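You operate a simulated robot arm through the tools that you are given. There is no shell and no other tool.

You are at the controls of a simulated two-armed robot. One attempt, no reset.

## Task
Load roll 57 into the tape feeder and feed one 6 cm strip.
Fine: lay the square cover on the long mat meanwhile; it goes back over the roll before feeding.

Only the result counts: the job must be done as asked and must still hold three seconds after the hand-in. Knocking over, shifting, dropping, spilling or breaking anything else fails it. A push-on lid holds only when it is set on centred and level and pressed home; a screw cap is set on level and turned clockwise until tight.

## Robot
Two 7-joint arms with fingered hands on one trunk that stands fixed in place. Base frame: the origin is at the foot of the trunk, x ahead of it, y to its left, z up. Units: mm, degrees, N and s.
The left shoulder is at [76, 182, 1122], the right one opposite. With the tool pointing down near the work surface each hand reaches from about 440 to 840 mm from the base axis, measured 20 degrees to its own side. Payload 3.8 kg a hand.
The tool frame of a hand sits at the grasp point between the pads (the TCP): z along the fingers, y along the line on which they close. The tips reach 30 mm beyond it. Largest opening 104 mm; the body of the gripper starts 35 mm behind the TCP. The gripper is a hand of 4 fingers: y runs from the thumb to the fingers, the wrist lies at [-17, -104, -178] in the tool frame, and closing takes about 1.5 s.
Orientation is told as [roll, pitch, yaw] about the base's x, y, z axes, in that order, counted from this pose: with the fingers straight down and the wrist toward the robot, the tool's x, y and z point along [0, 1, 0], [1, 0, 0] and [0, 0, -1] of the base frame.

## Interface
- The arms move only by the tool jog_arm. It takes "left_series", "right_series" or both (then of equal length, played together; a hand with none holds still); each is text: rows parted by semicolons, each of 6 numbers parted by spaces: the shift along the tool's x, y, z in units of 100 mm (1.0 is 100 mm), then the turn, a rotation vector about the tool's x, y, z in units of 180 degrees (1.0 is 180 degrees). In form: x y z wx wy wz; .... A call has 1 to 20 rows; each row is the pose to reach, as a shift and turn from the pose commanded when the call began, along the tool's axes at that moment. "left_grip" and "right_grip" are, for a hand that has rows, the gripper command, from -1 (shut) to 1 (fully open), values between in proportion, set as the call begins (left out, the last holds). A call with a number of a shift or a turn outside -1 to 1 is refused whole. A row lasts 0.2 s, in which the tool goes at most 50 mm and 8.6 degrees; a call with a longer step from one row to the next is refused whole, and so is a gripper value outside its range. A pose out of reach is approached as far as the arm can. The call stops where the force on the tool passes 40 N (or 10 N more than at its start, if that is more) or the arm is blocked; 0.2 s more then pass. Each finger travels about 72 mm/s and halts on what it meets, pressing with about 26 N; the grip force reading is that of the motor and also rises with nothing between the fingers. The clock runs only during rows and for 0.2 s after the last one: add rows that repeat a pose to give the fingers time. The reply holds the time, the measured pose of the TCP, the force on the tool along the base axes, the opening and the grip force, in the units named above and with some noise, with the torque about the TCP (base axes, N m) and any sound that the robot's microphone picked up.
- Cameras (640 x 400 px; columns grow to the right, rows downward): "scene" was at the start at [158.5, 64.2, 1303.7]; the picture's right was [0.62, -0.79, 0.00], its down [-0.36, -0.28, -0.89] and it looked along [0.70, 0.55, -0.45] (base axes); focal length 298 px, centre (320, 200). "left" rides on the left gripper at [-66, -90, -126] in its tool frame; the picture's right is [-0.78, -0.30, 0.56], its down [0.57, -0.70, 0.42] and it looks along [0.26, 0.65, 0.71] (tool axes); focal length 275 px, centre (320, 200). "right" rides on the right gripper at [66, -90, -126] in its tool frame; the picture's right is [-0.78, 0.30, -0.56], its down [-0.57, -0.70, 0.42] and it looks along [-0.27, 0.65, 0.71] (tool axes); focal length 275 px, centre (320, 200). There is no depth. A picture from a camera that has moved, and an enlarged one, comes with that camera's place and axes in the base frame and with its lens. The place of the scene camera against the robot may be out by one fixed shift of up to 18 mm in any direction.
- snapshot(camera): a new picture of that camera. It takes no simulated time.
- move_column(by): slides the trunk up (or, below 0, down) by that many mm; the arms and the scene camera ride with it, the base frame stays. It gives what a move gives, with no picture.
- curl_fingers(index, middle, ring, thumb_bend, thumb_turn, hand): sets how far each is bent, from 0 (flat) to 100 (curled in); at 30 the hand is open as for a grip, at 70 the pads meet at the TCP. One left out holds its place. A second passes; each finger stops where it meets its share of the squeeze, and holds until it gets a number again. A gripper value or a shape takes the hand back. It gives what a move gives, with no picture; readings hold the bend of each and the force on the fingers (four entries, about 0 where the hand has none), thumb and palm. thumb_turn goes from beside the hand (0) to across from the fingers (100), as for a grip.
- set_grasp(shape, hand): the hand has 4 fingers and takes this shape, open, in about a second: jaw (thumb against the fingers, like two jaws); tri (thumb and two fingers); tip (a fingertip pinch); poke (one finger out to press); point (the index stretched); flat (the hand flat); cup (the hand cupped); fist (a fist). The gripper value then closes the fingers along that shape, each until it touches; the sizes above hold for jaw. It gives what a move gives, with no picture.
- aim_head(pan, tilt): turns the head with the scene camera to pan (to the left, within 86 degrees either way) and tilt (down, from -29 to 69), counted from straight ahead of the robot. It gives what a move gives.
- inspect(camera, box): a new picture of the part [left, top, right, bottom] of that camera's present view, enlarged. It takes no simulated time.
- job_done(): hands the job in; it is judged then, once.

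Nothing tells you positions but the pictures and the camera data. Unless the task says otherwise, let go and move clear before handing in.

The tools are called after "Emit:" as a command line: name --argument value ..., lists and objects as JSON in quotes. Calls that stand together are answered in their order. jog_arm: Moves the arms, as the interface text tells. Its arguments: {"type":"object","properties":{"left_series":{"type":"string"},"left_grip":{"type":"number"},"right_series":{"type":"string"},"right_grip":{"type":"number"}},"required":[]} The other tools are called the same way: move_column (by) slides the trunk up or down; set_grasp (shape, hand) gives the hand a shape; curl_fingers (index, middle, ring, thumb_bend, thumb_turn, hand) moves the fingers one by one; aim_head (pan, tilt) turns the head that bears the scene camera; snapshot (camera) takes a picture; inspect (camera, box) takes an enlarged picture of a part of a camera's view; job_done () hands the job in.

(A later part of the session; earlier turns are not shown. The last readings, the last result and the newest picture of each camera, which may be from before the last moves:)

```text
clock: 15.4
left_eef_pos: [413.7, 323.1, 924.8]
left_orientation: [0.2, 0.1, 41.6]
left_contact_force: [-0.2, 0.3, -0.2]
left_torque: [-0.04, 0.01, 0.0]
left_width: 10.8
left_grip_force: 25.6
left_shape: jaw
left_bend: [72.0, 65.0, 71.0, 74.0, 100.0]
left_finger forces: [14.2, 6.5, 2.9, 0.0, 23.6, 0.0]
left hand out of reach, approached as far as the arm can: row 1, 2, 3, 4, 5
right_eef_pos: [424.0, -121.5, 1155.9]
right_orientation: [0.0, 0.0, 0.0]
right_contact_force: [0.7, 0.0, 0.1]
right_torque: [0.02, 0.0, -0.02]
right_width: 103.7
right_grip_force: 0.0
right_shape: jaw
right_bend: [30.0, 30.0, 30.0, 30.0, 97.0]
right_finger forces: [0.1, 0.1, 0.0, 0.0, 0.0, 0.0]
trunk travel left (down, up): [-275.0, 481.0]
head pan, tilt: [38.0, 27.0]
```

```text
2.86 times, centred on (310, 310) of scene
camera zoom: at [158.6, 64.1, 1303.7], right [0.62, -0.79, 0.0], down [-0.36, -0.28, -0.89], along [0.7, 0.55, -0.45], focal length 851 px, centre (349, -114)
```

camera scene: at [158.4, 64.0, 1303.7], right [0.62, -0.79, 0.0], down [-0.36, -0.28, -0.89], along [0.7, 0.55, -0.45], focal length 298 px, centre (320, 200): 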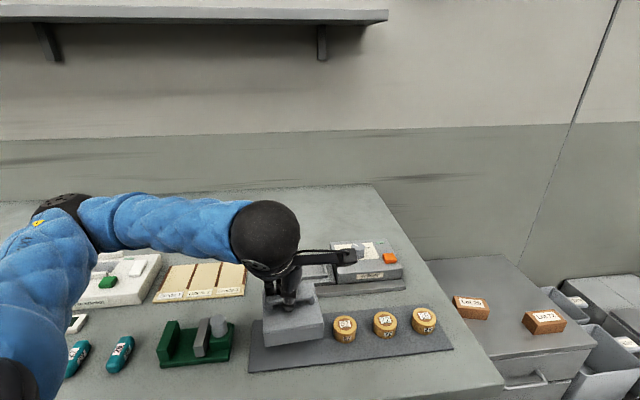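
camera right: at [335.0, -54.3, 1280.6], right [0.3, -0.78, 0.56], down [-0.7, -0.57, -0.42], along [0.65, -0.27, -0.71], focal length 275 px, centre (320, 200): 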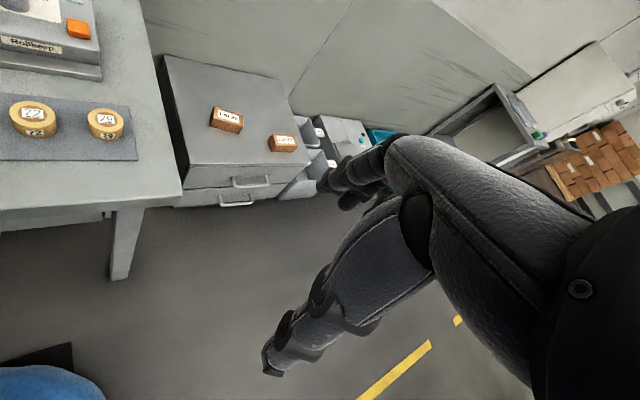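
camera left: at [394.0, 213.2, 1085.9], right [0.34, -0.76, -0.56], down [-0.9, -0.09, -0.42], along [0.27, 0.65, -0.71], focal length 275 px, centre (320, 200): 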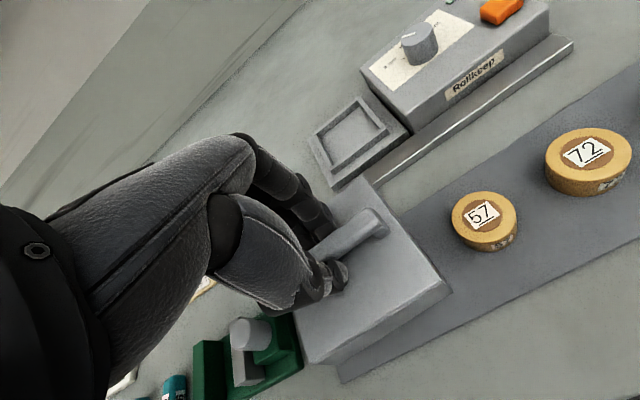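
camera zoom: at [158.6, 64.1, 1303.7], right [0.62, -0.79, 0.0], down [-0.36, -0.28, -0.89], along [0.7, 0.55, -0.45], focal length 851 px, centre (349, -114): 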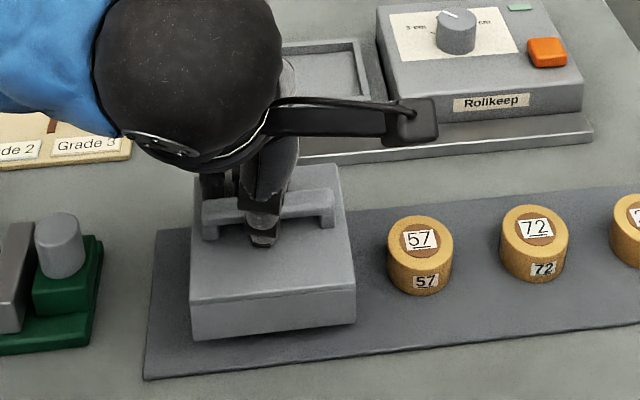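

The arm is at its inner limit here, so I'll raise the trunk by 150 mm (the hand and cover lift with it) to gain room, then lower again.

Emit:
move_column --by 150

Emit:
snapshot --camera "scene"

```text
clock: 17.1
left_eef_pos: [413.9, 324.4, 1072.2]
left_orientation: [0.1, -0.1, 41.5]
left_contact_force: [0.3, 0.0, 0.3]
left_torque: [0.03, -0.03, -0.02]
left_width: 10.7
left_grip_force: 25.9
left_shape: jaw
left_bend: [72.0, 65.0, 71.0, 74.0, 100.0]
left_finger forces: [14.1, 6.5, 2.9, 0.1, 23.5, 0.0]
right_eef_pos: [423.5, -122.3, 1305.9]
right_orientation: [0.1, 0.2, 0.0]
right_contact_force: [0.2, -1.1, -0.2]
right_torque: [0.01, 0.03, -0.01]
right_width: 103.9
right_grip_force: 0.1
right_shape: jaw
right_bend: [30.0, 30.0, 30.0, 30.0, 97.0]
right_finger forces: [0.1, 0.0, 0.0, 0.0, 0.0, 0.1]
trunk travel left (down, up): [-425.0, 331.0]
head pan, tilt: [38.0, 27.0]
```

```text
taken
camera scene: at [110.7, 64.1, 1455.5], right [0.62, -0.79, 0.0], down [-0.36, -0.28, -0.89], along [0.7, 0.55, -0.45], focal length 298 px, centre (320, 200)
```

scene: 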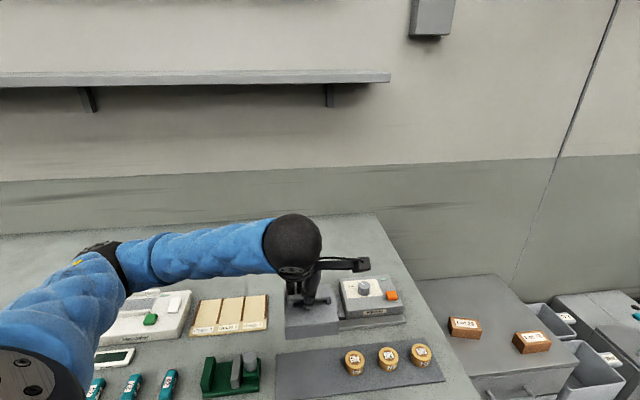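

Now I shift to the target spot and lower again.

Emit:
jog_arm --left_series "0.025 -0.028 0.3 0 0 0; 0.05 -0.056 0.6 0 0 0; 0.05 -0.056 0.9 0 0 0; 0.05 -0.056 0.95 0 0 0; 0.05 -0.056 0.95 0 0 0"

Emit:
aim_head --pan 38 --tilt 45

Emit:
snapshot --camera "scene"

Emit:
inspect --camera "left" --box '[270, 160, 530, 400]'

```text
clock: 18.4
left_eef_pos: [405.0, 324.5, 979.0]
left_orientation: [0.0, -0.1, 41.6]
left_contact_force: [-0.9, 0.1, -0.9]
left_torque: [0.02, 0.01, 0.01]
left_width: 10.9
left_grip_force: 26.1
left_shape: jaw
left_bend: [72.0, 65.0, 71.0, 74.0, 100.0]
left_finger forces: [14.2, 6.5, 3.0, 0.1, 23.6, 0.2]
right_eef_pos: [424.2, -122.2, 1305.1]
right_orientation: [0.1, 0.0, -0.1]
right_contact_force: [0.1, 0.4, -0.4]
right_torque: [-0.02, -0.01, -0.02]
right_width: 103.9
right_grip_force: 0.0
right_shape: jaw
right_bend: [30.0, 30.0, 30.0, 30.0, 97.0]
right_finger forces: [0.0, 0.0, 0.0, 0.1, 0.1, 0.1]
trunk travel left (down, up): [-425.0, 331.0]
head pan, tilt: [38.0, 27.0]
```

```text
clock: 19.2
left_eef_pos: [406.3, 325.3, 980.0]
left_orientation: [-0.1, 0.0, 41.6]
left_contact_force: [-0.8, 0.1, -0.4]
left_torque: [-0.01, 0.01, -0.02]
left_width: 11.1
left_grip_force: 26.5
left_shape: jaw
left_bend: [72.0, 65.0, 71.0, 74.0, 100.0]
left_finger forces: [14.2, 6.5, 2.8, 0.1, 23.7, 0.1]
right_eef_pos: [423.4, -122.4, 1304.3]
right_orientation: [0.0, 0.0, 0.0]
right_contact_force: [-0.3, 0.5, -0.3]
right_torque: [-0.01, 0.0, 0.01]
right_width: 103.6
right_grip_force: 0.2
right_shape: jaw
right_bend: [30.0, 30.0, 30.0, 30.0, 97.0]
right_finger forces: [0.0, 0.0, 0.0, 0.0, 0.0, 0.1]
trunk travel left (down, up): [-425.0, 331.0]
head pan, tilt: [38.0, 45.0]
```

```text
taken
camera scene: at [102.4, 57.8, 1428.3], right [0.62, -0.79, 0.0], down [-0.56, -0.43, -0.71], along [0.56, 0.44, -0.71], focal length 298 px, centre (320, 200)
```

scene: 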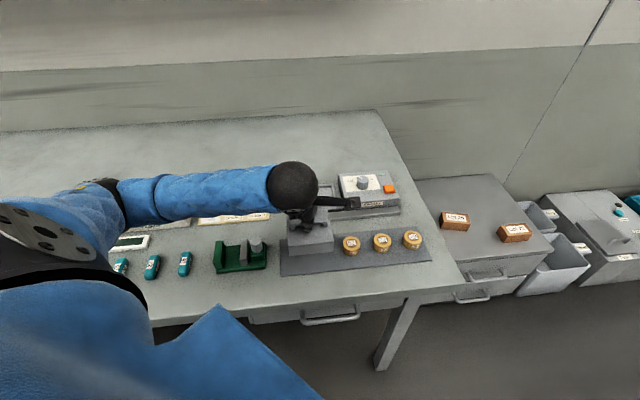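

```text
1.67 times, centred on (400, 280) of left
camera zoom: at [382.1, 215.7, 1104.1], right [0.29, -0.78, -0.56], down [-0.9, -0.04, -0.42], along [0.31, 0.63, -0.71], focal length 459 px, centre (187, 67)
```

zoom: 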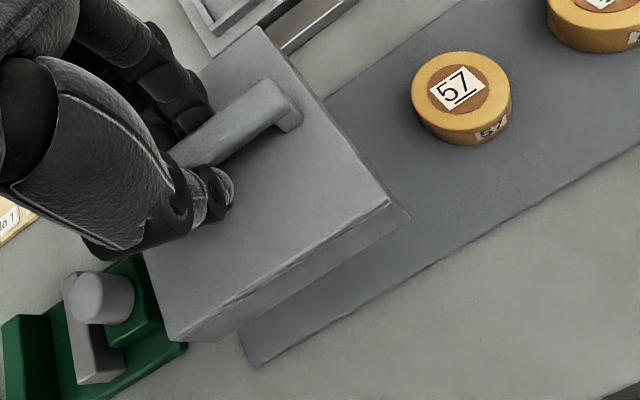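

It reaches now. I continue lowering to just above the mat.

Emit:
jog_arm --left_series "0 0 0.2 0 0 0; 0 0 0.4 0 0 0; 0 0 0.55 0 0 0; 0 0 0.55 0 0 0"

Emit:
inspect --camera "left" --box '[270, 160, 530, 400]'

Emit:
inspect --camera "scene" --box '[250, 180, 410, 300]'

```text
clock: 20.2
left_eef_pos: [405.2, 325.8, 922.2]
left_orientation: [-0.1, 0.0, 41.5]
left_contact_force: [0.1, 0.9, -0.6]
left_torque: [0.03, 0.01, 0.0]
left_width: 10.5
left_grip_force: 26.2
left_shape: jaw
left_bend: [72.0, 65.0, 71.0, 74.0, 100.0]
left_finger forces: [14.3, 6.5, 2.9, 0.0, 23.6, 0.0]
right_eef_pos: [423.6, -122.3, 1306.5]
right_orientation: [-0.1, 0.0, 0.0]
right_contact_force: [0.6, 0.6, -0.2]
right_torque: [0.0, 0.01, 0.0]
right_width: 103.8
right_grip_force: 0.0
right_shape: jaw
right_bend: [30.0, 30.0, 30.0, 30.0, 97.0]
right_finger forces: [0.1, 0.0, 0.1, 0.0, 0.0, 0.0]
trunk travel left (down, up): [-425.0, 331.0]
head pan, tilt: [38.0, 45.0]
```

```text
1.67 times, centred on (400, 280) of left
camera zoom: at [381.9, 216.7, 1047.8], right [0.29, -0.78, -0.56], down [-0.9, -0.04, -0.42], along [0.31, 0.63, -0.71], focal length 459 px, centre (187, 67)
```

zoom: 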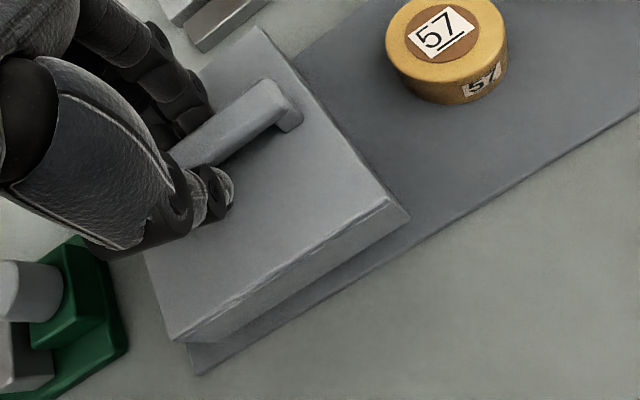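

```text
3.33 times, centred on (330, 240) of scene
camera zoom: at [102.4, 57.7, 1428.2], right [0.62, -0.79, 0.0], down [-0.56, -0.44, -0.71], along [0.56, 0.44, -0.71], focal length 993 px, centre (287, 67)
```

zoom: 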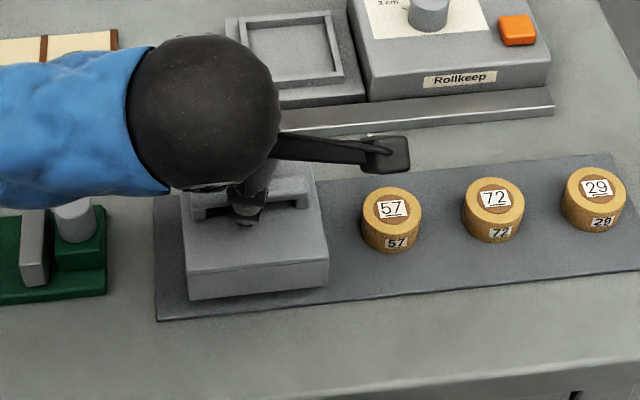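

The cover sits well centred over the mat strip. I'll lower in small steps until it touches.

Emit:
jog_arm --left_series "0 0 0.03 0 0 0; 0 0 0.06 0 0 0; 0 0 0.08 0 0 0; 0 0 0.08 0 0 0"

Emit:
jog_arm --left_series "0 0 0.02 0 0 0; 0 0 0.02 0 0 0"

Emit:
inspect --camera "scene" --box '[280, 200, 360, 275]'

```text
clock: 21.2
left_eef_pos: [405.5, 324.3, 915.2]
left_orientation: [0.0, 0.1, 41.6]
left_contact_force: [-0.1, 0.5, 0.1]
left_torque: [0.04, -0.01, 0.02]
left_width: 10.9
left_grip_force: 26.1
left_shape: jaw
left_bend: [72.0, 65.0, 71.0, 74.0, 100.0]
left_finger forces: [14.3, 6.5, 2.8, 0.0, 23.6, 0.1]
right_eef_pos: [423.8, -122.3, 1305.7]
right_orientation: [0.0, 0.2, 0.0]
right_contact_force: [0.8, 0.2, 0.4]
right_torque: [0.01, 0.02, -0.02]
right_width: 103.5
right_grip_force: 0.2
right_shape: jaw
right_bend: [30.0, 30.0, 30.0, 30.0, 97.0]
right_finger forces: [0.0, 0.0, 0.1, 0.0, 0.0, 0.0]
trunk travel left (down, up): [-425.0, 331.0]
head pan, tilt: [38.0, 45.0]
```

```text
clock: 21.8
left_eef_pos: [404.8, 326.0, 914.1]
left_orientation: [0.0, 0.0, 41.6]
left_contact_force: [1.1, 0.0, -0.5]
left_torque: [-0.04, 0.01, -0.01]
left_width: 11.1
left_grip_force: 25.9
left_shape: jaw
left_bend: [72.0, 65.0, 71.0, 74.0, 100.0]
left_finger forces: [14.4, 6.5, 2.8, 0.0, 23.6, 0.0]
right_eef_pos: [424.0, -122.3, 1304.5]
right_orientation: [0.1, 0.0, 0.0]
right_contact_force: [-0.1, -0.7, 0.1]
right_torque: [0.0, -0.01, 0.0]
right_width: 103.6
right_grip_force: 0.0
right_shape: jaw
right_bend: [30.0, 30.0, 30.0, 30.0, 97.0]
right_finger forces: [0.0, 0.0, 0.1, 0.0, 0.0, 0.1]
trunk travel left (down, up): [-425.0, 331.0]
head pan, tilt: [38.0, 45.0]
```

```text
5.33 times, centred on (320, 238) of scene
camera zoom: at [102.4, 57.7, 1428.2], right [0.62, -0.79, 0.0], down [-0.56, -0.44, -0.71], along [0.56, 0.44, -0.71], focal length 1589 px, centre (320, 0)
```

zoom: 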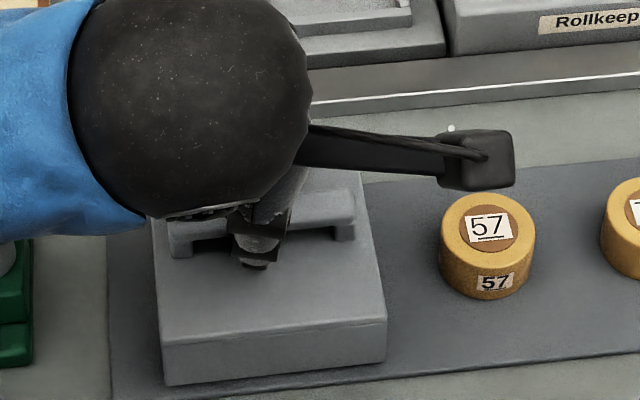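

No contact yet; continuing 2 mm at a time.

Emit:
jog_arm --left_series "0 0 0.02 0 0 0; 0 0 0.03 0 0 0"

Emit:
jog_arm --left_series "0 0 0.015 0 0 0; 0 0 0.02 0 0 0"

```text
clock: 22.4
left_eef_pos: [404.5, 324.6, 911.5]
left_orientation: [0.0, 0.0, 41.6]
left_contact_force: [-1.0, -0.8, 1.4]
left_torque: [-0.01, -0.02, -0.01]
left_width: 11.0
left_grip_force: 25.9
left_shape: jaw
left_bend: [72.0, 65.0, 71.0, 74.0, 100.0]
left_finger forces: [14.3, 6.4, 2.8, 0.0, 24.0, 0.0]
right_eef_pos: [423.8, -122.9, 1306.5]
right_orientation: [0.0, 0.0, 0.0]
right_contact_force: [-1.0, 0.1, -0.2]
right_torque: [0.04, 0.01, -0.01]
right_width: 103.7
right_grip_force: 0.1
right_shape: jaw
right_bend: [30.0, 30.0, 30.0, 30.0, 97.0]
right_finger forces: [0.0, 0.0, 0.0, 0.1, 0.0, 0.0]
trunk travel left (down, up): [-425.0, 331.0]
head pan, tilt: [38.0, 45.0]
```

```text
clock: 23.0
left_eef_pos: [404.1, 324.9, 910.4]
left_orientation: [-0.1, -0.2, 41.6]
left_contact_force: [-1.1, 0.4, 10.6]
left_torque: [0.03, 0.03, 0.0]
left_width: 11.1
left_grip_force: 25.9
left_shape: jaw
left_bend: [72.0, 65.0, 71.0, 74.0, 100.0]
left_finger forces: [15.0, 7.3, 3.2, 0.1, 26.4, 0.0]
right_eef_pos: [422.5, -121.6, 1305.8]
right_orientation: [0.0, -0.1, 0.1]
right_contact_force: [-0.2, -0.1, -0.2]
right_torque: [-0.02, 0.01, -0.02]
right_width: 103.9
right_grip_force: 0.1
right_shape: jaw
right_bend: [30.0, 30.0, 30.0, 30.0, 97.0]
right_finger forces: [0.2, 0.0, 0.0, 0.1, 0.0, 0.1]
trunk travel left (down, up): [-425.0, 331.0]
head pan, tilt: [38.0, 45.0]
```

The cover rests on the mat (10 N reading). I'll release the handle and rise clear.

Emit:
jog_arm --left_series "0 0 -0.01 0 0 0; 0 0 -0.01 0 0 0; 0 0 -0.01 0 0 0; 0 0 -0.01 0 0 0; 0 0 -0.01 0 0 0; 0 0 -0.01 0 0 0" --left_grip 0.3

Emit:
jog_arm --left_series "0 0 -0.1 0 0 0; 0 0 -0.3 0 0 0; 0 0 -0.6 0 0 0; 0 0 -0.9 0 0 0"

Emit:
snapshot --camera "left"

Emit:
snapshot --camera "scene"

```text
clock: 24.4
left_eef_pos: [403.0, 324.6, 909.8]
left_orientation: [0.0, -0.1, 41.6]
left_contact_force: [-1.7, -1.1, 3.7]
left_torque: [0.08, -0.04, 0.03]
left_width: 66.5
left_grip_force: 0.1
left_shape: jaw
left_bend: [73.0, 39.0, 35.0, 60.0, 99.0]
left_finger forces: [0.7, 2.8, 0.1, 0.0, 0.0, 0.0]
right_eef_pos: [424.4, -123.8, 1306.6]
right_orientation: [0.0, 0.0, 0.0]
right_contact_force: [-0.4, 0.4, 0.8]
right_torque: [-0.04, 0.0, 0.03]
right_width: 103.5
right_grip_force: 0.0
right_shape: jaw
right_bend: [30.0, 30.0, 30.0, 30.0, 97.0]
right_finger forces: [0.0, 0.0, 0.1, 0.0, 0.0, 0.0]
trunk travel left (down, up): [-425.0, 331.0]
head pan, tilt: [38.0, 45.0]
```

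```text
clock: 25.4
left_eef_pos: [406.3, 326.7, 999.9]
left_orientation: [0.0, 0.1, 41.7]
left_contact_force: [0.2, -0.1, -0.4]
left_torque: [0.0, -0.01, 0.02]
left_width: 67.4
left_grip_force: 0.0
left_shape: jaw
left_bend: [73.0, 39.0, 35.0, 60.0, 99.0]
left_finger forces: [0.1, 0.0, 0.0, 0.0, 0.0, 0.1]
right_eef_pos: [424.6, -121.3, 1306.3]
right_orientation: [-0.1, 0.0, 0.0]
right_contact_force: [0.2, -0.5, 0.8]
right_torque: [-0.03, 0.02, -0.01]
right_width: 103.6
right_grip_force: 0.0
right_shape: jaw
right_bend: [30.0, 30.0, 30.0, 30.0, 97.0]
right_finger forces: [0.1, 0.0, 0.1, 0.1, 0.1, 0.0]
trunk travel left (down, up): [-425.0, 331.0]
head pan, tilt: [38.0, 45.0]
```

```text
taken
camera left: at [381.9, 216.7, 1124.3], right [0.29, -0.78, -0.56], down [-0.91, -0.04, -0.42], along [0.31, 0.63, -0.71], focal length 275 px, centre (320, 200)
```

left: 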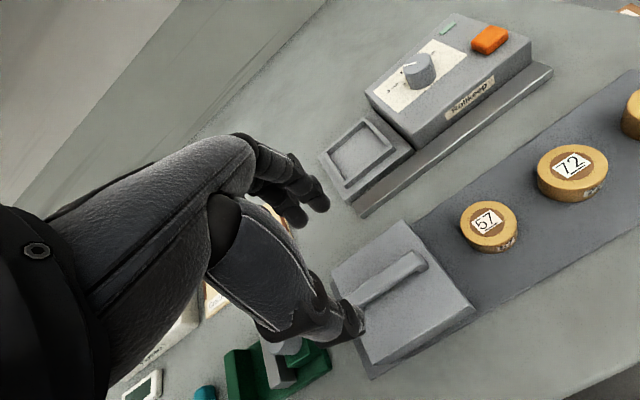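

```text
taken
camera scene: at [102.9, 58.6, 1428.2], right [0.62, -0.79, 0.0], down [-0.56, -0.44, -0.71], along [0.56, 0.43, -0.71], focal length 298 px, centre (320, 200)
```

scene: 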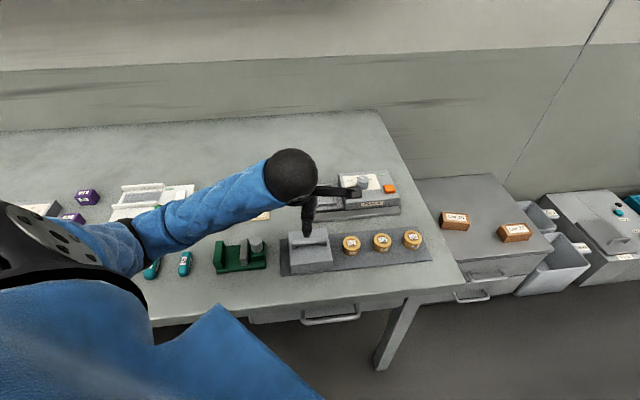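

The cover lies on the mat. I'll inspect it, the well, and the hand's finger geometry.

Emit:
inspect --camera "left" --box '[200, 110, 400, 360]'

Emit:
inspect --camera "left" --box '[310, 90, 530, 230]'

Emit:
inspect --camera "left" --box '[320, 180, 540, 390]'

Emit:
inspect --camera "scene" --box '[260, 140, 450, 290]'

```text
1.60 times, centred on (300, 235) of left
camera zoom: at [381.9, 216.7, 1124.3], right [0.29, -0.78, -0.56], down [-0.91, -0.04, -0.42], along [0.31, 0.63, -0.71], focal length 440 px, centre (352, 144)
```

zoom: 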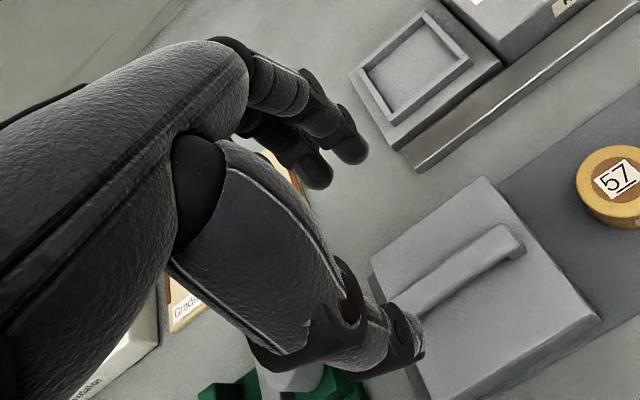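

```text
2.86 times, centred on (420, 160) of left
camera zoom: at [381.9, 216.7, 1124.3], right [0.29, -0.78, -0.56], down [-0.91, -0.04, -0.42], along [0.31, 0.63, -0.71], focal length 786 px, centre (34, 314)
```

zoom: 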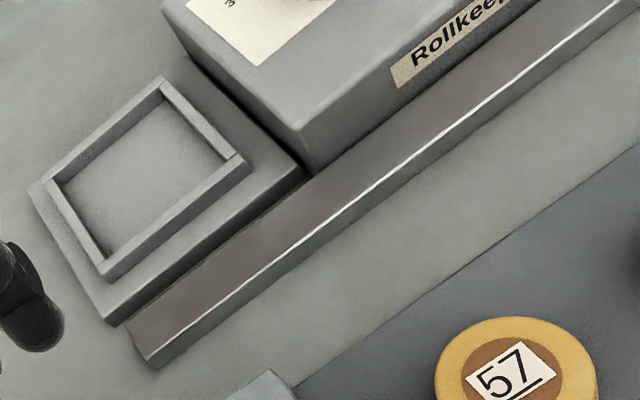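

```text
1.90 times, centred on (430, 285) of left
camera zoom: at [381.9, 216.7, 1124.3], right [0.29, -0.78, -0.56], down [-0.91, -0.04, -0.42], along [0.31, 0.63, -0.71], focal length 524 px, centre (110, 38)
```

zoom: 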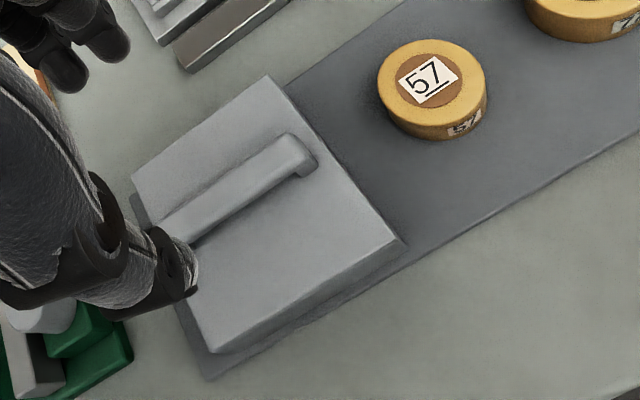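

```text
2.67 times, centred on (355, 215) of scene
camera zoom: at [102.9, 58.6, 1428.2], right [0.62, -0.79, 0.0], down [-0.56, -0.44, -0.71], along [0.56, 0.43, -0.71], focal length 794 px, centre (227, 160)
```

zoom: 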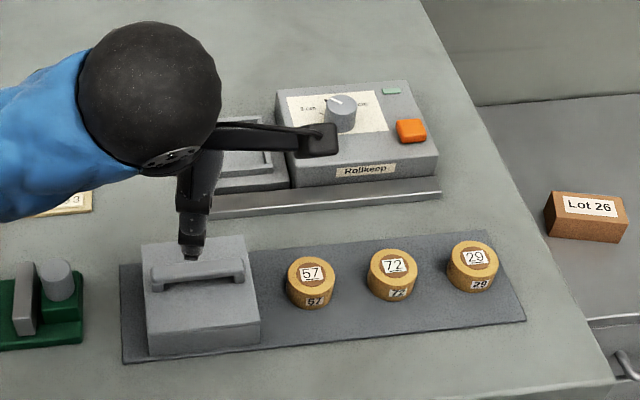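

The cover rests centred on the mat at about (406, 321), and the well is a raised square with roughly 64 mm inside. For the round roll a three-point grasp may be best, so I'll try the tri shape in the air and look at its geometry.

Emit:
jog_arm --left_series "0 0.2 -0.2 0 0 0; 0 0.5 -0.4 0 0 0; 0 0.9 -0.4 0 0 0" --left_grip 1

Emit:
set_grasp --hand "left" --shape "tri"

Emit:
snapshot --camera "left"

Emit:
inspect --camera "scene" --box '[240, 100, 440, 250]'

```text
clock: 26.2
left_eef_pos: [473.5, 386.5, 1037.6]
left_orientation: [-0.1, 0.1, 41.5]
left_contact_force: [-0.5, 0.0, -0.1]
left_torque: [0.02, -0.01, 0.02]
left_width: 103.7
left_grip_force: 0.1
left_shape: jaw
left_bend: [30.0, 30.0, 30.0, 30.0, 97.0]
left_finger forces: [0.0, 0.0, 0.0, 0.0, 0.1, 0.1]
right_eef_pos: [424.0, -122.7, 1305.2]
right_orientation: [0.0, 0.2, 0.0]
right_contact_force: [0.6, -0.2, 0.7]
right_torque: [0.0, -0.01, -0.02]
right_width: 103.5
right_grip_force: 0.1
right_shape: jaw
right_bend: [30.0, 30.0, 30.0, 30.0, 97.0]
right_finger forces: [0.0, 0.0, 0.0, 0.0, 0.1, 0.0]
trunk travel left (down, up): [-425.0, 331.0]
head pan, tilt: [38.0, 45.0]
```

```text
clock: 27.1
left_eef_pos: [473.2, 386.1, 1038.2]
left_orientation: [0.0, 0.0, 41.6]
left_contact_force: [-0.5, 0.6, -0.1]
left_torque: [0.01, -0.01, 0.02]
left_width: 103.6
left_grip_force: 0.0
left_shape: tri
left_bend: [30.0, 30.0, 99.0, 30.0, 97.0]
left_finger forces: [0.0, 0.1, 0.1, 0.0, 0.1, 0.0]
right_eef_pos: [423.8, -122.8, 1305.7]
right_orientation: [0.0, 0.0, 0.1]
right_contact_force: [-0.4, -0.4, 0.5]
right_torque: [-0.03, -0.02, -0.04]
right_width: 103.8
right_grip_force: 0.0
right_shape: jaw
right_bend: [30.0, 30.0, 30.0, 30.0, 97.0]
right_finger forces: [0.0, 0.1, 0.0, 0.0, 0.0, 0.0]
trunk travel left (down, up): [-425.0, 331.0]
head pan, tilt: [38.0, 45.0]
```

```text
taken
camera left: at [448.6, 276.3, 1162.7], right [0.29, -0.78, -0.56], down [-0.9, -0.04, -0.42], along [0.31, 0.63, -0.71], focal length 275 px, centre (320, 200)
```

left: 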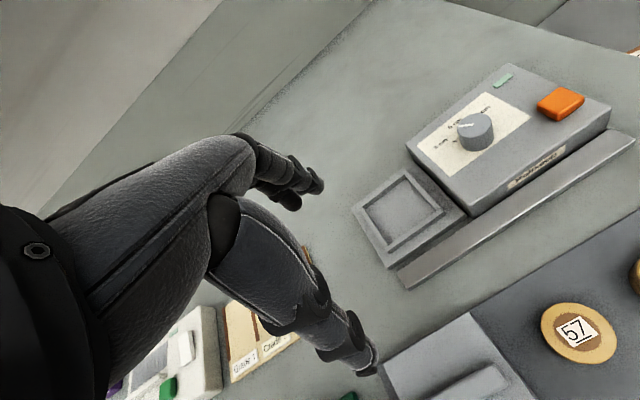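

```text
2.67 times, centred on (340, 175) of scene
camera zoom: at [102.4, 57.8, 1428.2], right [0.62, -0.79, 0.0], down [-0.56, -0.44, -0.71], along [0.56, 0.44, -0.71], focal length 794 px, centre (267, 267)
```

zoom: 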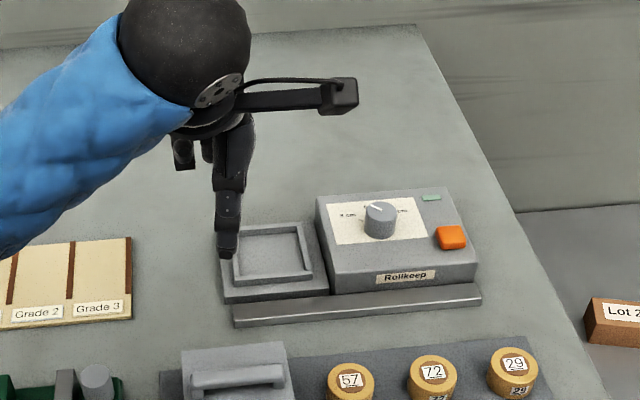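

Tri keeps the ring finger curled away, leaving index, middle and thumb, which suits the roll. I'll measure the well and roll from this view.

Emit:
inspect --camera "left" --box '[340, 150, 480, 300]'

Emit:
inspect --camera "scene" --box '[310, 170, 380, 230]'

Emit:
inspect --camera "left" --box '[480, 250, 640, 400]'

```text
2.67 times, centred on (410, 225) of left
camera zoom: at [448.6, 276.3, 1162.7], right [0.29, -0.78, -0.56], down [-0.9, -0.04, -0.42], along [0.31, 0.63, -0.71], focal length 734 px, centre (80, 133)
```

zoom: 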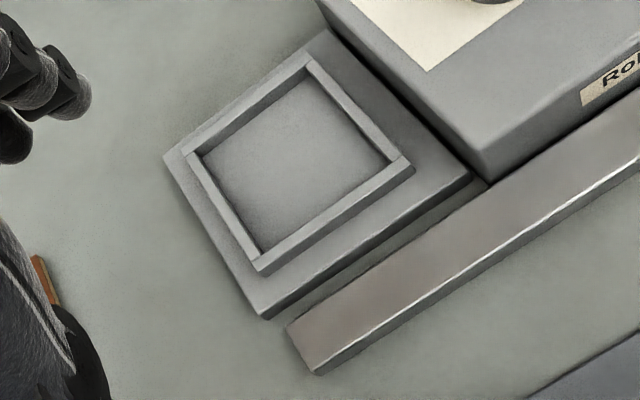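

```text
6.67 times, centred on (345, 200) of scene
camera zoom: at [102.4, 57.8, 1428.2], right [0.62, -0.79, 0.0], down [-0.56, -0.44, -0.71], along [0.56, 0.44, -0.71], focal length 1986 px, centre (153, 200)
```

zoom: 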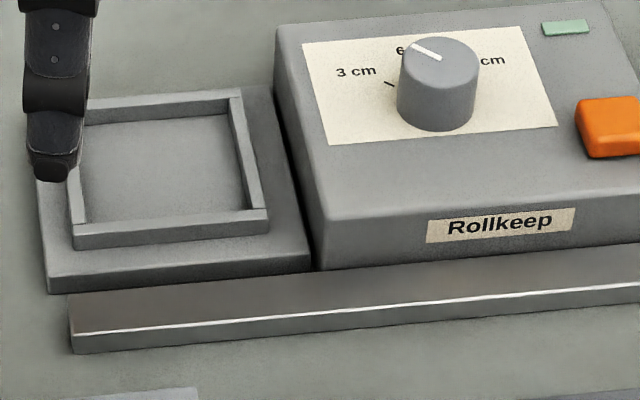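

```text
2.67 times, centred on (560, 325) of left
camera zoom: at [448.6, 276.3, 1162.7], right [0.29, -0.78, -0.56], down [-0.9, -0.04, -0.42], along [0.31, 0.63, -0.71], focal length 734 px, centre (-320, -133)
```

zoom: 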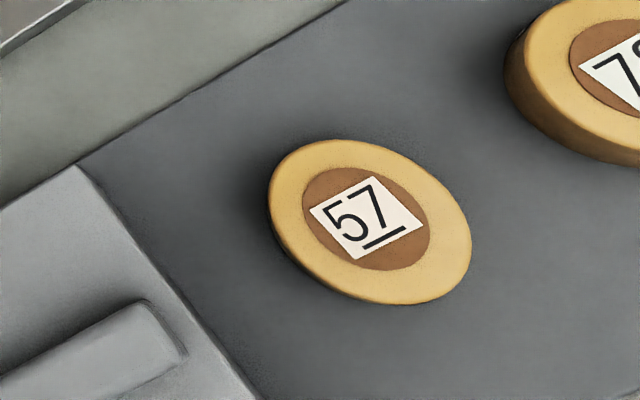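

The roll is about 41 mm across and roughly 24 mm tall; its height needs a closer look. I'll move above roll 57 with the tri grasp open.

Emit:
jog_arm --left_series "-0.25 -0.2 0 0 0 -0.006; -0.55 -0.45 0 0 0 -0.012; -0.85 -0.7 0 0 0 -0.019"

Emit:
jog_arm --left_series "-0.1 -0.06 0.2 0 0 0; -0.22 -0.19 0.4 0 0 0; -0.22 -0.19 0.65 0 0 0"

Emit:
snapshot --camera "left"

Emit:
inspect --camera "scene" --box '[270, 160, 450, 290]'

```text
clock: 27.9
left_eef_pos: [476.6, 273.9, 1037.4]
left_orientation: [0.1, 0.1, 45.1]
left_contact_force: [0.4, 0.0, 0.2]
left_torque: [0.02, -0.02, -0.04]
left_width: 103.6
left_grip_force: 0.1
left_shape: tri
left_bend: [30.0, 30.0, 99.0, 30.0, 97.0]
left_finger forces: [0.0, 0.0, 0.0, 0.1, 0.0, 0.0]
right_eef_pos: [423.9, -124.2, 1305.2]
right_orientation: [0.1, 0.1, 0.0]
right_contact_force: [0.1, -0.7, 0.7]
right_torque: [0.0, 0.03, -0.01]
right_width: 103.6
right_grip_force: 0.2
right_shape: jaw
right_bend: [30.0, 30.0, 30.0, 30.0, 97.0]
right_finger forces: [0.0, 0.0, 0.0, 0.0, 0.0, 0.0]
trunk travel left (down, up): [-425.0, 331.0]
head pan, tilt: [38.0, 45.0]
```

```text
clock: 28.7
left_eef_pos: [478.6, 247.2, 974.1]
left_orientation: [0.0, -0.1, 44.9]
left_contact_force: [0.3, 0.4, 0.1]
left_torque: [0.01, 0.0, 0.01]
left_width: 103.8
left_grip_force: 0.1
left_shape: tri
left_bend: [30.0, 30.0, 99.0, 30.0, 97.0]
left_finger forces: [0.0, 0.1, 0.0, 0.0, 0.0, 0.0]
right_eef_pos: [423.6, -121.9, 1305.8]
right_orientation: [0.0, 0.0, 0.1]
right_contact_force: [0.0, -0.5, 0.4]
right_torque: [0.03, 0.02, -0.04]
right_width: 103.7
right_grip_force: 0.0
right_shape: jaw
right_bend: [30.0, 30.0, 30.0, 30.0, 97.0]
right_finger forces: [0.0, 0.0, 0.0, 0.0, 0.0, 0.0]
trunk travel left (down, up): [-425.0, 331.0]
head pan, tilt: [38.0, 45.0]
```

```text
taken
camera left: at [461.5, 136.4, 1098.8], right [0.34, -0.76, -0.56], down [-0.9, -0.09, -0.42], along [0.27, 0.65, -0.71], focal length 275 px, centre (320, 200)
```

left: 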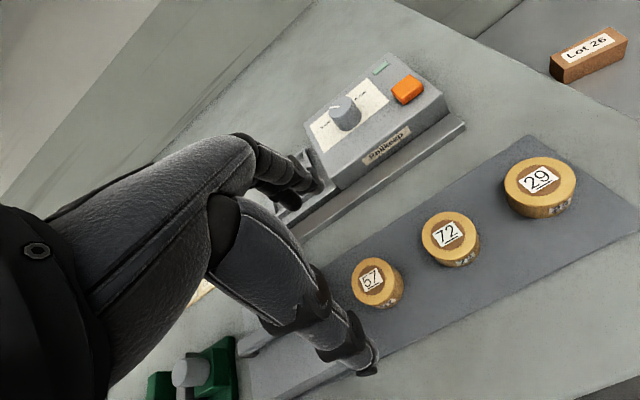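

```text
3.08 times, centred on (360, 225) of scene
camera zoom: at [102.3, 58.2, 1428.2], right [0.62, -0.79, 0.0], down [-0.56, -0.44, -0.71], along [0.56, 0.44, -0.71], focal length 917 px, centre (197, 123)
```

zoom: 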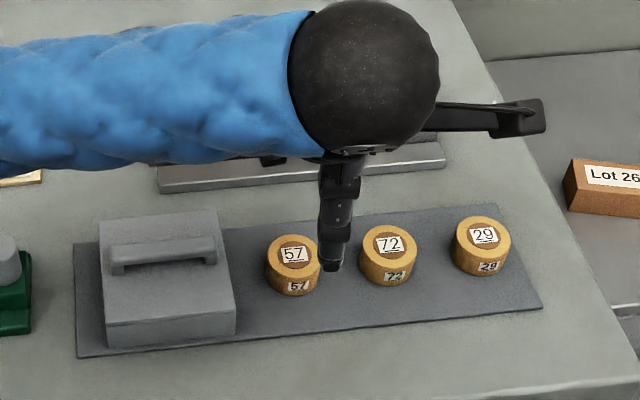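

Emit:
inspect --camera "left" --box '[300, 170, 500, 340]'

Emit:
inspect --camera "scene" --box '[330, 210, 410, 265]'

```text
2.35 times, centred on (400, 255) of left
camera zoom: at [461.5, 136.4, 1098.8], right [0.34, -0.76, -0.56], down [-0.9, -0.09, -0.42], along [0.27, 0.65, -0.71], focal length 648 px, centre (132, 71)
```

zoom: 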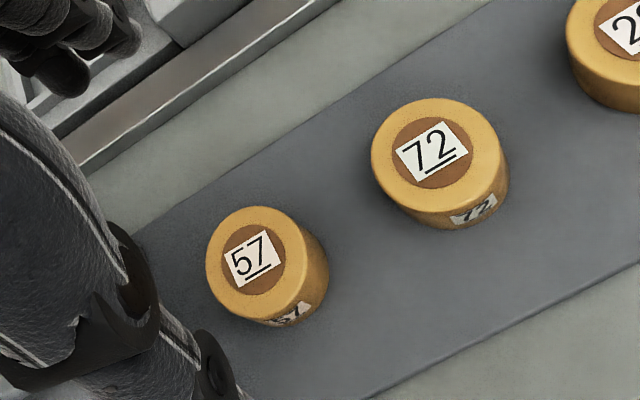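

```text
7.27 times, centred on (370, 238) of scene
camera zoom: at [102.3, 58.2, 1428.2], right [0.62, -0.79, 0.0], down [-0.56, -0.44, -0.71], along [0.56, 0.44, -0.71], focal length 2167 px, centre (-44, -73)
```

zoom: 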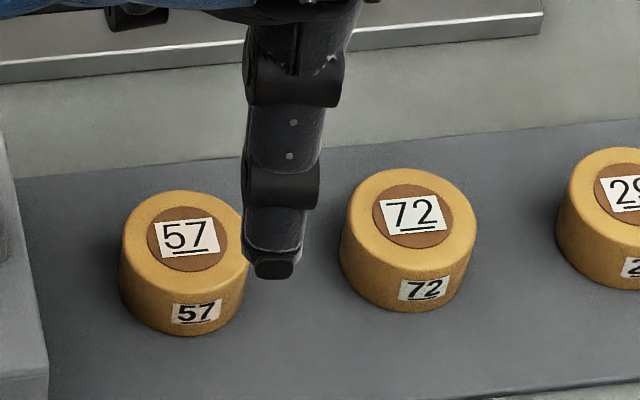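

Roll 57's top centre triangulates cleanly to (477.7, 251, 869), with Ø40 and 24 mm tall, so the mat is at z≈845. I'll lower around the roll, keeping the tips about 12 mm above the mat.

Emit:
jog_arm --left_series "-0.008 0.01 0.25 0 0 0; -0.016 0.02 0.45 0 0 0; -0.016 0.02 0.6 0 0 0; -0.016 0.02 0.6 0 0 0"

Emit:
snapshot --camera "left"

Emit:
inspect --camera "scene" --box '[320, 200, 420, 270]'

```text
clock: 29.7
left_eef_pos: [480.2, 247.5, 914.4]
left_orientation: [-0.1, -0.1, 45.0]
left_contact_force: [-0.6, -0.1, 0.6]
left_torque: [-0.01, -0.01, 0.0]
left_width: 103.8
left_grip_force: 0.0
left_shape: tri
left_bend: [30.0, 30.0, 99.0, 30.0, 97.0]
left_finger forces: [0.1, 0.0, 0.0, 0.1, 0.1, 0.1]
right_eef_pos: [424.4, -122.3, 1304.6]
right_orientation: [0.0, 0.0, 0.0]
right_contact_force: [-1.0, 1.1, 0.7]
right_torque: [-0.01, -0.02, 0.0]
right_width: 103.7
right_grip_force: 0.0
right_shape: jaw
right_bend: [30.0, 30.0, 30.0, 30.0, 97.0]
right_finger forces: [0.1, 0.0, 0.0, 0.0, 0.0, 0.1]
trunk travel left (down, up): [-425.0, 331.0]
head pan, tilt: [38.0, 45.0]
```

```text
taken
camera left: at [462.8, 136.4, 1039.1], right [0.34, -0.76, -0.56], down [-0.9, -0.09, -0.42], along [0.27, 0.65, -0.71], focal length 275 px, centre (320, 200)
```

left: 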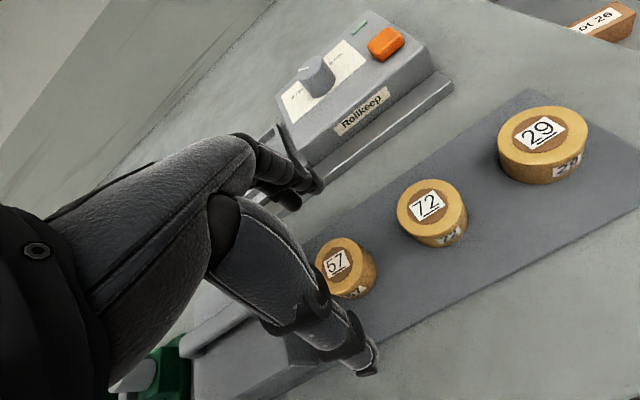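

```text
5.71 times, centred on (370, 235) of scene
camera zoom: at [102.4, 57.7, 1428.2], right [0.62, -0.79, 0.0], down [-0.56, -0.44, -0.71], along [0.56, 0.44, -0.71], focal length 1702 px, centre (34, 0)
```

zoom: 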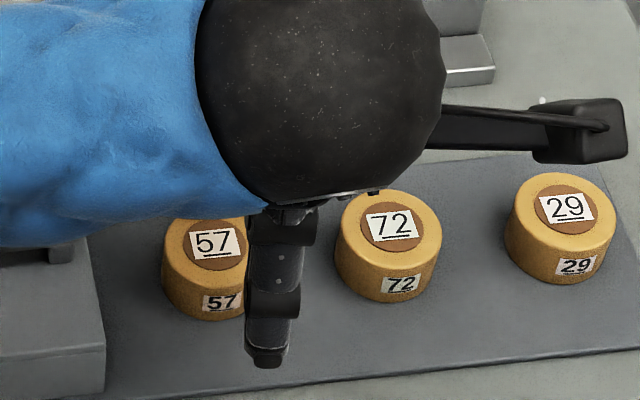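

Alignment is good; I'll nudge 2 mm along the mat and lower to grip height.

Emit:
jog_arm --left_series "0.02 0.005 0.1 0 0 0; 0.02 0.005 0.2 0 0 0; 0.02 0.005 0.27 0 0 0; 0.02 0.005 0.27 0 0 0"

Emit:
jog_arm --left_series "0 0 0 0 0 0; 0 0 0 0 0 0; 0 0 0 0 0 0; 0 0 0 0 0 0" --left_grip 0.0

Emit:
snapshot --camera "left"

Emit:
inspect --camera "scene" --box '[320, 200, 420, 270]'

```text
clock: 30.7
left_eef_pos: [479.7, 247.9, 887.9]
left_orientation: [-0.1, 0.0, 45.0]
left_contact_force: [-0.6, 0.4, -0.3]
left_torque: [0.01, -0.01, 0.0]
left_width: 103.6
left_grip_force: 0.1
left_shape: tri
left_bend: [30.0, 30.0, 99.0, 30.0, 97.0]
left_finger forces: [0.0, 0.0, 0.0, 0.0, 0.1, 0.0]
right_eef_pos: [423.8, -122.5, 1304.7]
right_orientation: [0.0, 0.0, 0.0]
right_contact_force: [0.6, -0.1, -0.4]
right_torque: [0.01, 0.0, 0.01]
right_width: 103.7
right_grip_force: 0.1
right_shape: jaw
right_bend: [30.0, 30.0, 30.0, 30.0, 97.0]
right_finger forces: [0.0, 0.1, 0.0, 0.0, 0.0, 0.0]
trunk travel left (down, up): [-425.0, 331.0]
head pan, tilt: [38.0, 45.0]
```

```text
clock: 31.7
left_eef_pos: [480.1, 247.0, 887.6]
left_orientation: [0.1, 0.1, 45.0]
left_contact_force: [0.3, -0.1, -0.5]
left_torque: [-0.02, -0.01, 0.02]
left_width: 52.8
left_grip_force: 0.0
left_shape: tri
left_bend: [74.0, 44.0, 99.0, 68.0, 100.0]
left_finger forces: [0.0, 0.0, 0.1, 0.0, 0.1, 0.0]
right_eef_pos: [424.0, -123.9, 1305.2]
right_orientation: [0.0, 0.1, 0.0]
right_contact_force: [-0.2, -0.1, -0.6]
right_torque: [0.0, -0.04, -0.03]
right_width: 103.8
right_grip_force: 0.1
right_shape: jaw
right_bend: [30.0, 30.0, 30.0, 30.0, 97.0]
right_finger forces: [0.0, 0.1, 0.0, 0.0, 0.0, 0.1]
trunk travel left (down, up): [-425.0, 331.0]
head pan, tilt: [38.0, 45.0]
```

```text
taken
camera left: at [462.1, 137.6, 1011.9], right [0.34, -0.76, -0.56], down [-0.9, -0.09, -0.42], along [0.27, 0.65, -0.71], focal length 275 px, centre (320, 200)
```

left: 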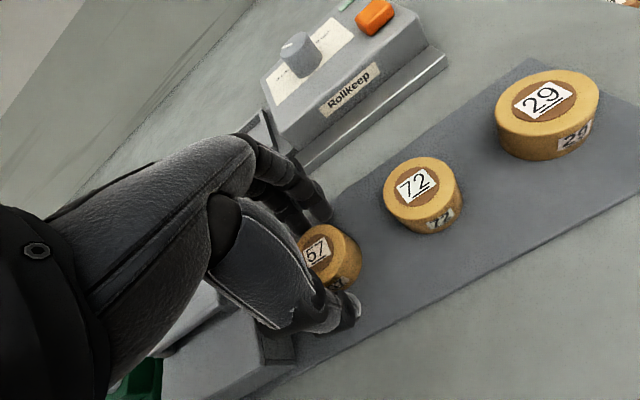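

```text
5.71 times, centred on (370, 235) of scene
camera zoom: at [102.3, 57.7, 1428.2], right [0.62, -0.79, 0.0], down [-0.56, -0.44, -0.71], along [0.56, 0.44, -0.71], focal length 1702 px, centre (34, 0)
```

zoom: 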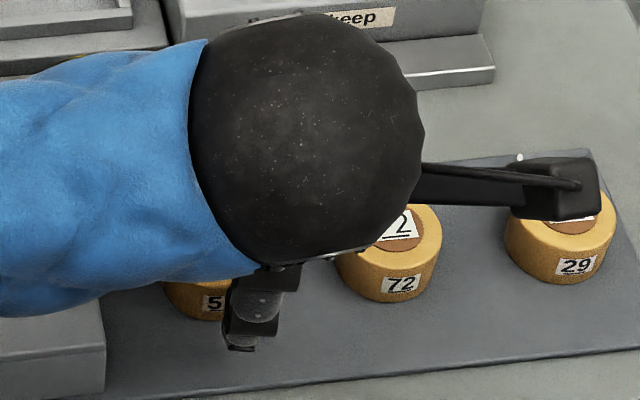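

Emit:
inspect --camera "left" --box '[240, 150, 420, 350]'

```text
2.00 times, centred on (330, 250) of left
camera zoom: at [462.1, 137.6, 1011.9], right [0.34, -0.76, -0.56], down [-0.9, -0.09, -0.42], along [0.27, 0.65, -0.71], focal length 551 px, centre (300, 100)
```

zoom: 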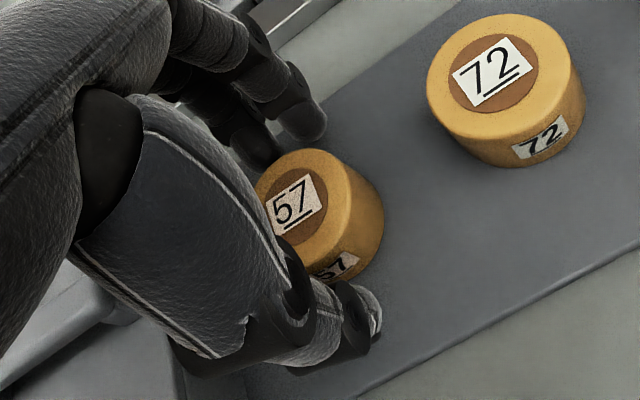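

The thumb line passes through the roll's centre. Closing now.

Emit:
jog_arm --left_series "0 0 0 0 0 0; 0 0 0 0 0 0; 0 0 0 0 0 0; 0 0 0 0 0 0; 0 0 0 0 0 0" --left_grip -1

Emit:
inspect --camera "left" --box '[240, 150, 420, 350]'

```text
clock: 32.9
left_eef_pos: [479.6, 248.9, 885.8]
left_orientation: [0.0, 0.0, 45.0]
left_contact_force: [-0.9, -0.3, 1.4]
left_torque: [-0.05, -0.02, -0.02]
left_width: 34.0
left_grip_force: 25.7
left_shape: tri
left_bend: [74.0, 52.0, 100.0, 73.0, 100.0]
left_finger forces: [11.8, 12.1, 0.1, 0.0, 22.9, 0.0]
right_eef_pos: [423.2, -121.9, 1305.6]
right_orientation: [0.0, 0.0, 0.0]
right_contact_force: [-0.4, 0.8, -0.1]
right_torque: [0.02, -0.03, -0.03]
right_width: 103.5
right_grip_force: 0.1
right_shape: jaw
right_bend: [30.0, 30.0, 30.0, 30.0, 97.0]
right_finger forces: [0.1, 0.0, 0.0, 0.1, 0.0, 0.1]
trunk travel left (down, up): [-425.0, 331.0]
head pan, tilt: [38.0, 45.0]
```

```text
2.00 times, centred on (330, 250) of left
camera zoom: at [462.1, 137.6, 1011.8], right [0.34, -0.76, -0.56], down [-0.9, -0.09, -0.42], along [0.27, 0.65, -0.71], focal length 551 px, centre (300, 100)
```

zoom: 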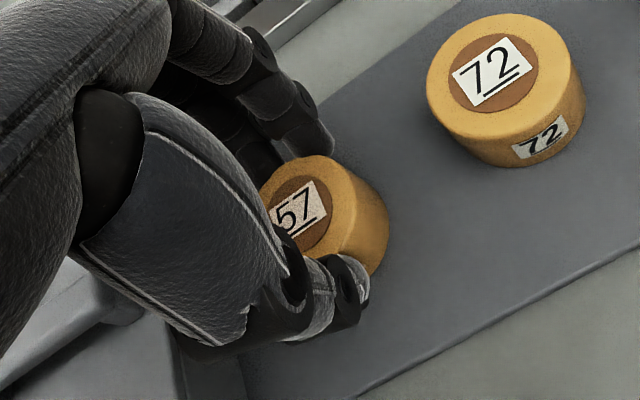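

Roll 57 is held (index 12, middle 12, thumb 23 N). I'll lift and check it.

Emit:
jog_arm --left_series "0 0 -0.05 0 0 0; 0 0 -0.15 0 0 0; 0 0 -0.3 0 0 0; 0 0 -0.5 0 0 0; 0 0 -0.7 0 0 0"

Emit:
snapshot --camera "left"

Emit:
inspect --camera "scene" --box '[280, 140, 440, 270]'

```text
clock: 34.1
left_eef_pos: [479.6, 246.7, 958.6]
left_orientation: [0.0, 0.0, 45.0]
left_contact_force: [-0.3, -0.1, 0.0]
left_torque: [-0.04, 0.0, 0.04]
left_width: 34.3
left_grip_force: 25.9
left_shape: tri
left_bend: [74.0, 52.0, 100.0, 73.0, 100.0]
left_finger forces: [11.9, 12.2, 0.1, 0.0, 22.8, 0.1]
right_eef_pos: [424.2, -122.7, 1306.2]
right_orientation: [-0.1, 0.0, 0.1]
right_contact_force: [0.0, 0.1, -0.2]
right_torque: [0.01, 0.05, -0.03]
right_width: 103.8
right_grip_force: 0.0
right_shape: jaw
right_bend: [30.0, 30.0, 30.0, 30.0, 97.0]
right_finger forces: [0.0, 0.0, 0.0, 0.1, 0.1, 0.2]
trunk travel left (down, up): [-425.0, 331.0]
head pan, tilt: [38.0, 45.0]
```

```text
taken
camera left: at [463.3, 136.6, 1083.6], right [0.34, -0.76, -0.56], down [-0.9, -0.09, -0.42], along [0.27, 0.65, -0.71], focal length 275 px, centre (320, 200)
```

left: 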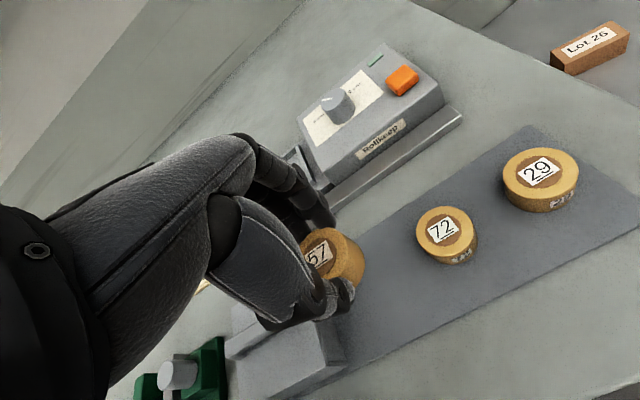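

```text
3.08 times, centred on (360, 205) of scene
camera zoom: at [102.4, 57.5, 1428.2], right [0.62, -0.79, 0.0], down [-0.56, -0.44, -0.71], along [0.56, 0.44, -0.71], focal length 917 px, centre (197, 185)
```

zoom: 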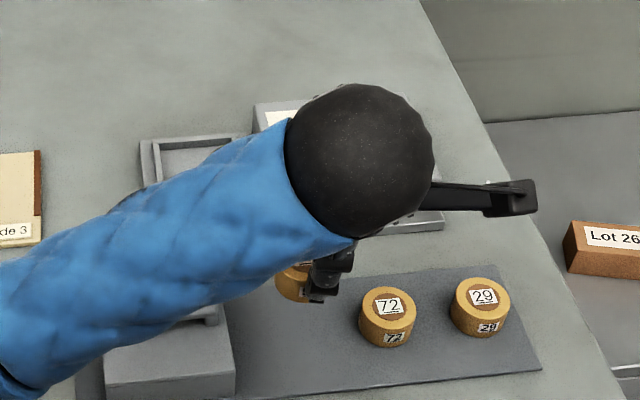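

Emit:
inspect --camera "left" --box '[260, 190, 400, 330]'

Emit:
inspect --camera "scene" --box '[330, 200, 400, 250]'

Emit:
snapshot --camera "right"

```text
2.86 times, centred on (330, 260) of left
camera zoom: at [463.3, 136.6, 1083.6], right [0.34, -0.76, -0.56], down [-0.9, -0.09, -0.42], along [0.27, 0.65, -0.71], focal length 786 px, centre (291, 29)
```

zoom: 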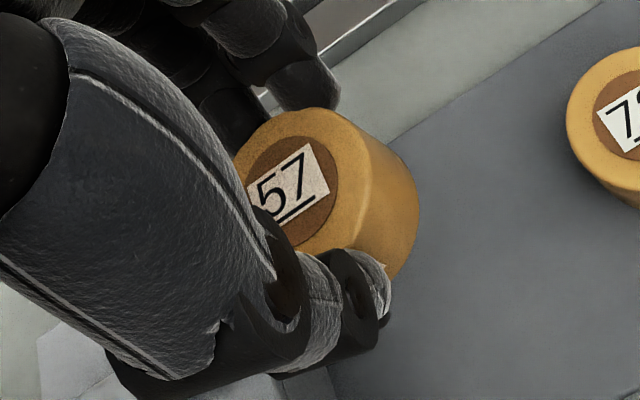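

```text
8.00 times, centred on (365, 225) of scene
camera zoom: at [102.4, 57.5, 1428.2], right [0.62, -0.79, 0.0], down [-0.56, -0.44, -0.71], along [0.56, 0.44, -0.71], focal length 2384 px, centre (-40, 0)
```

zoom: 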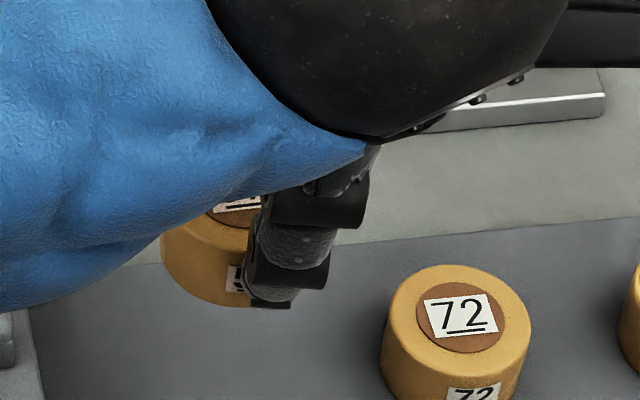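

```text
taken
camera right: at [334.1, -55.0, 1430.7], right [0.3, -0.78, 0.56], down [-0.7, -0.57, -0.42], along [0.65, -0.27, -0.71], focal length 275 px, centre (320, 200)
```

right: 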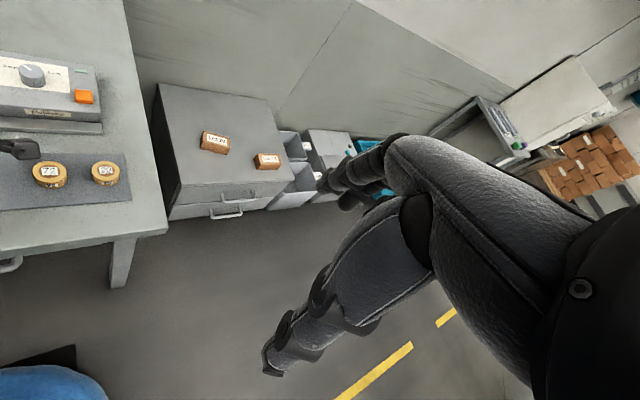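

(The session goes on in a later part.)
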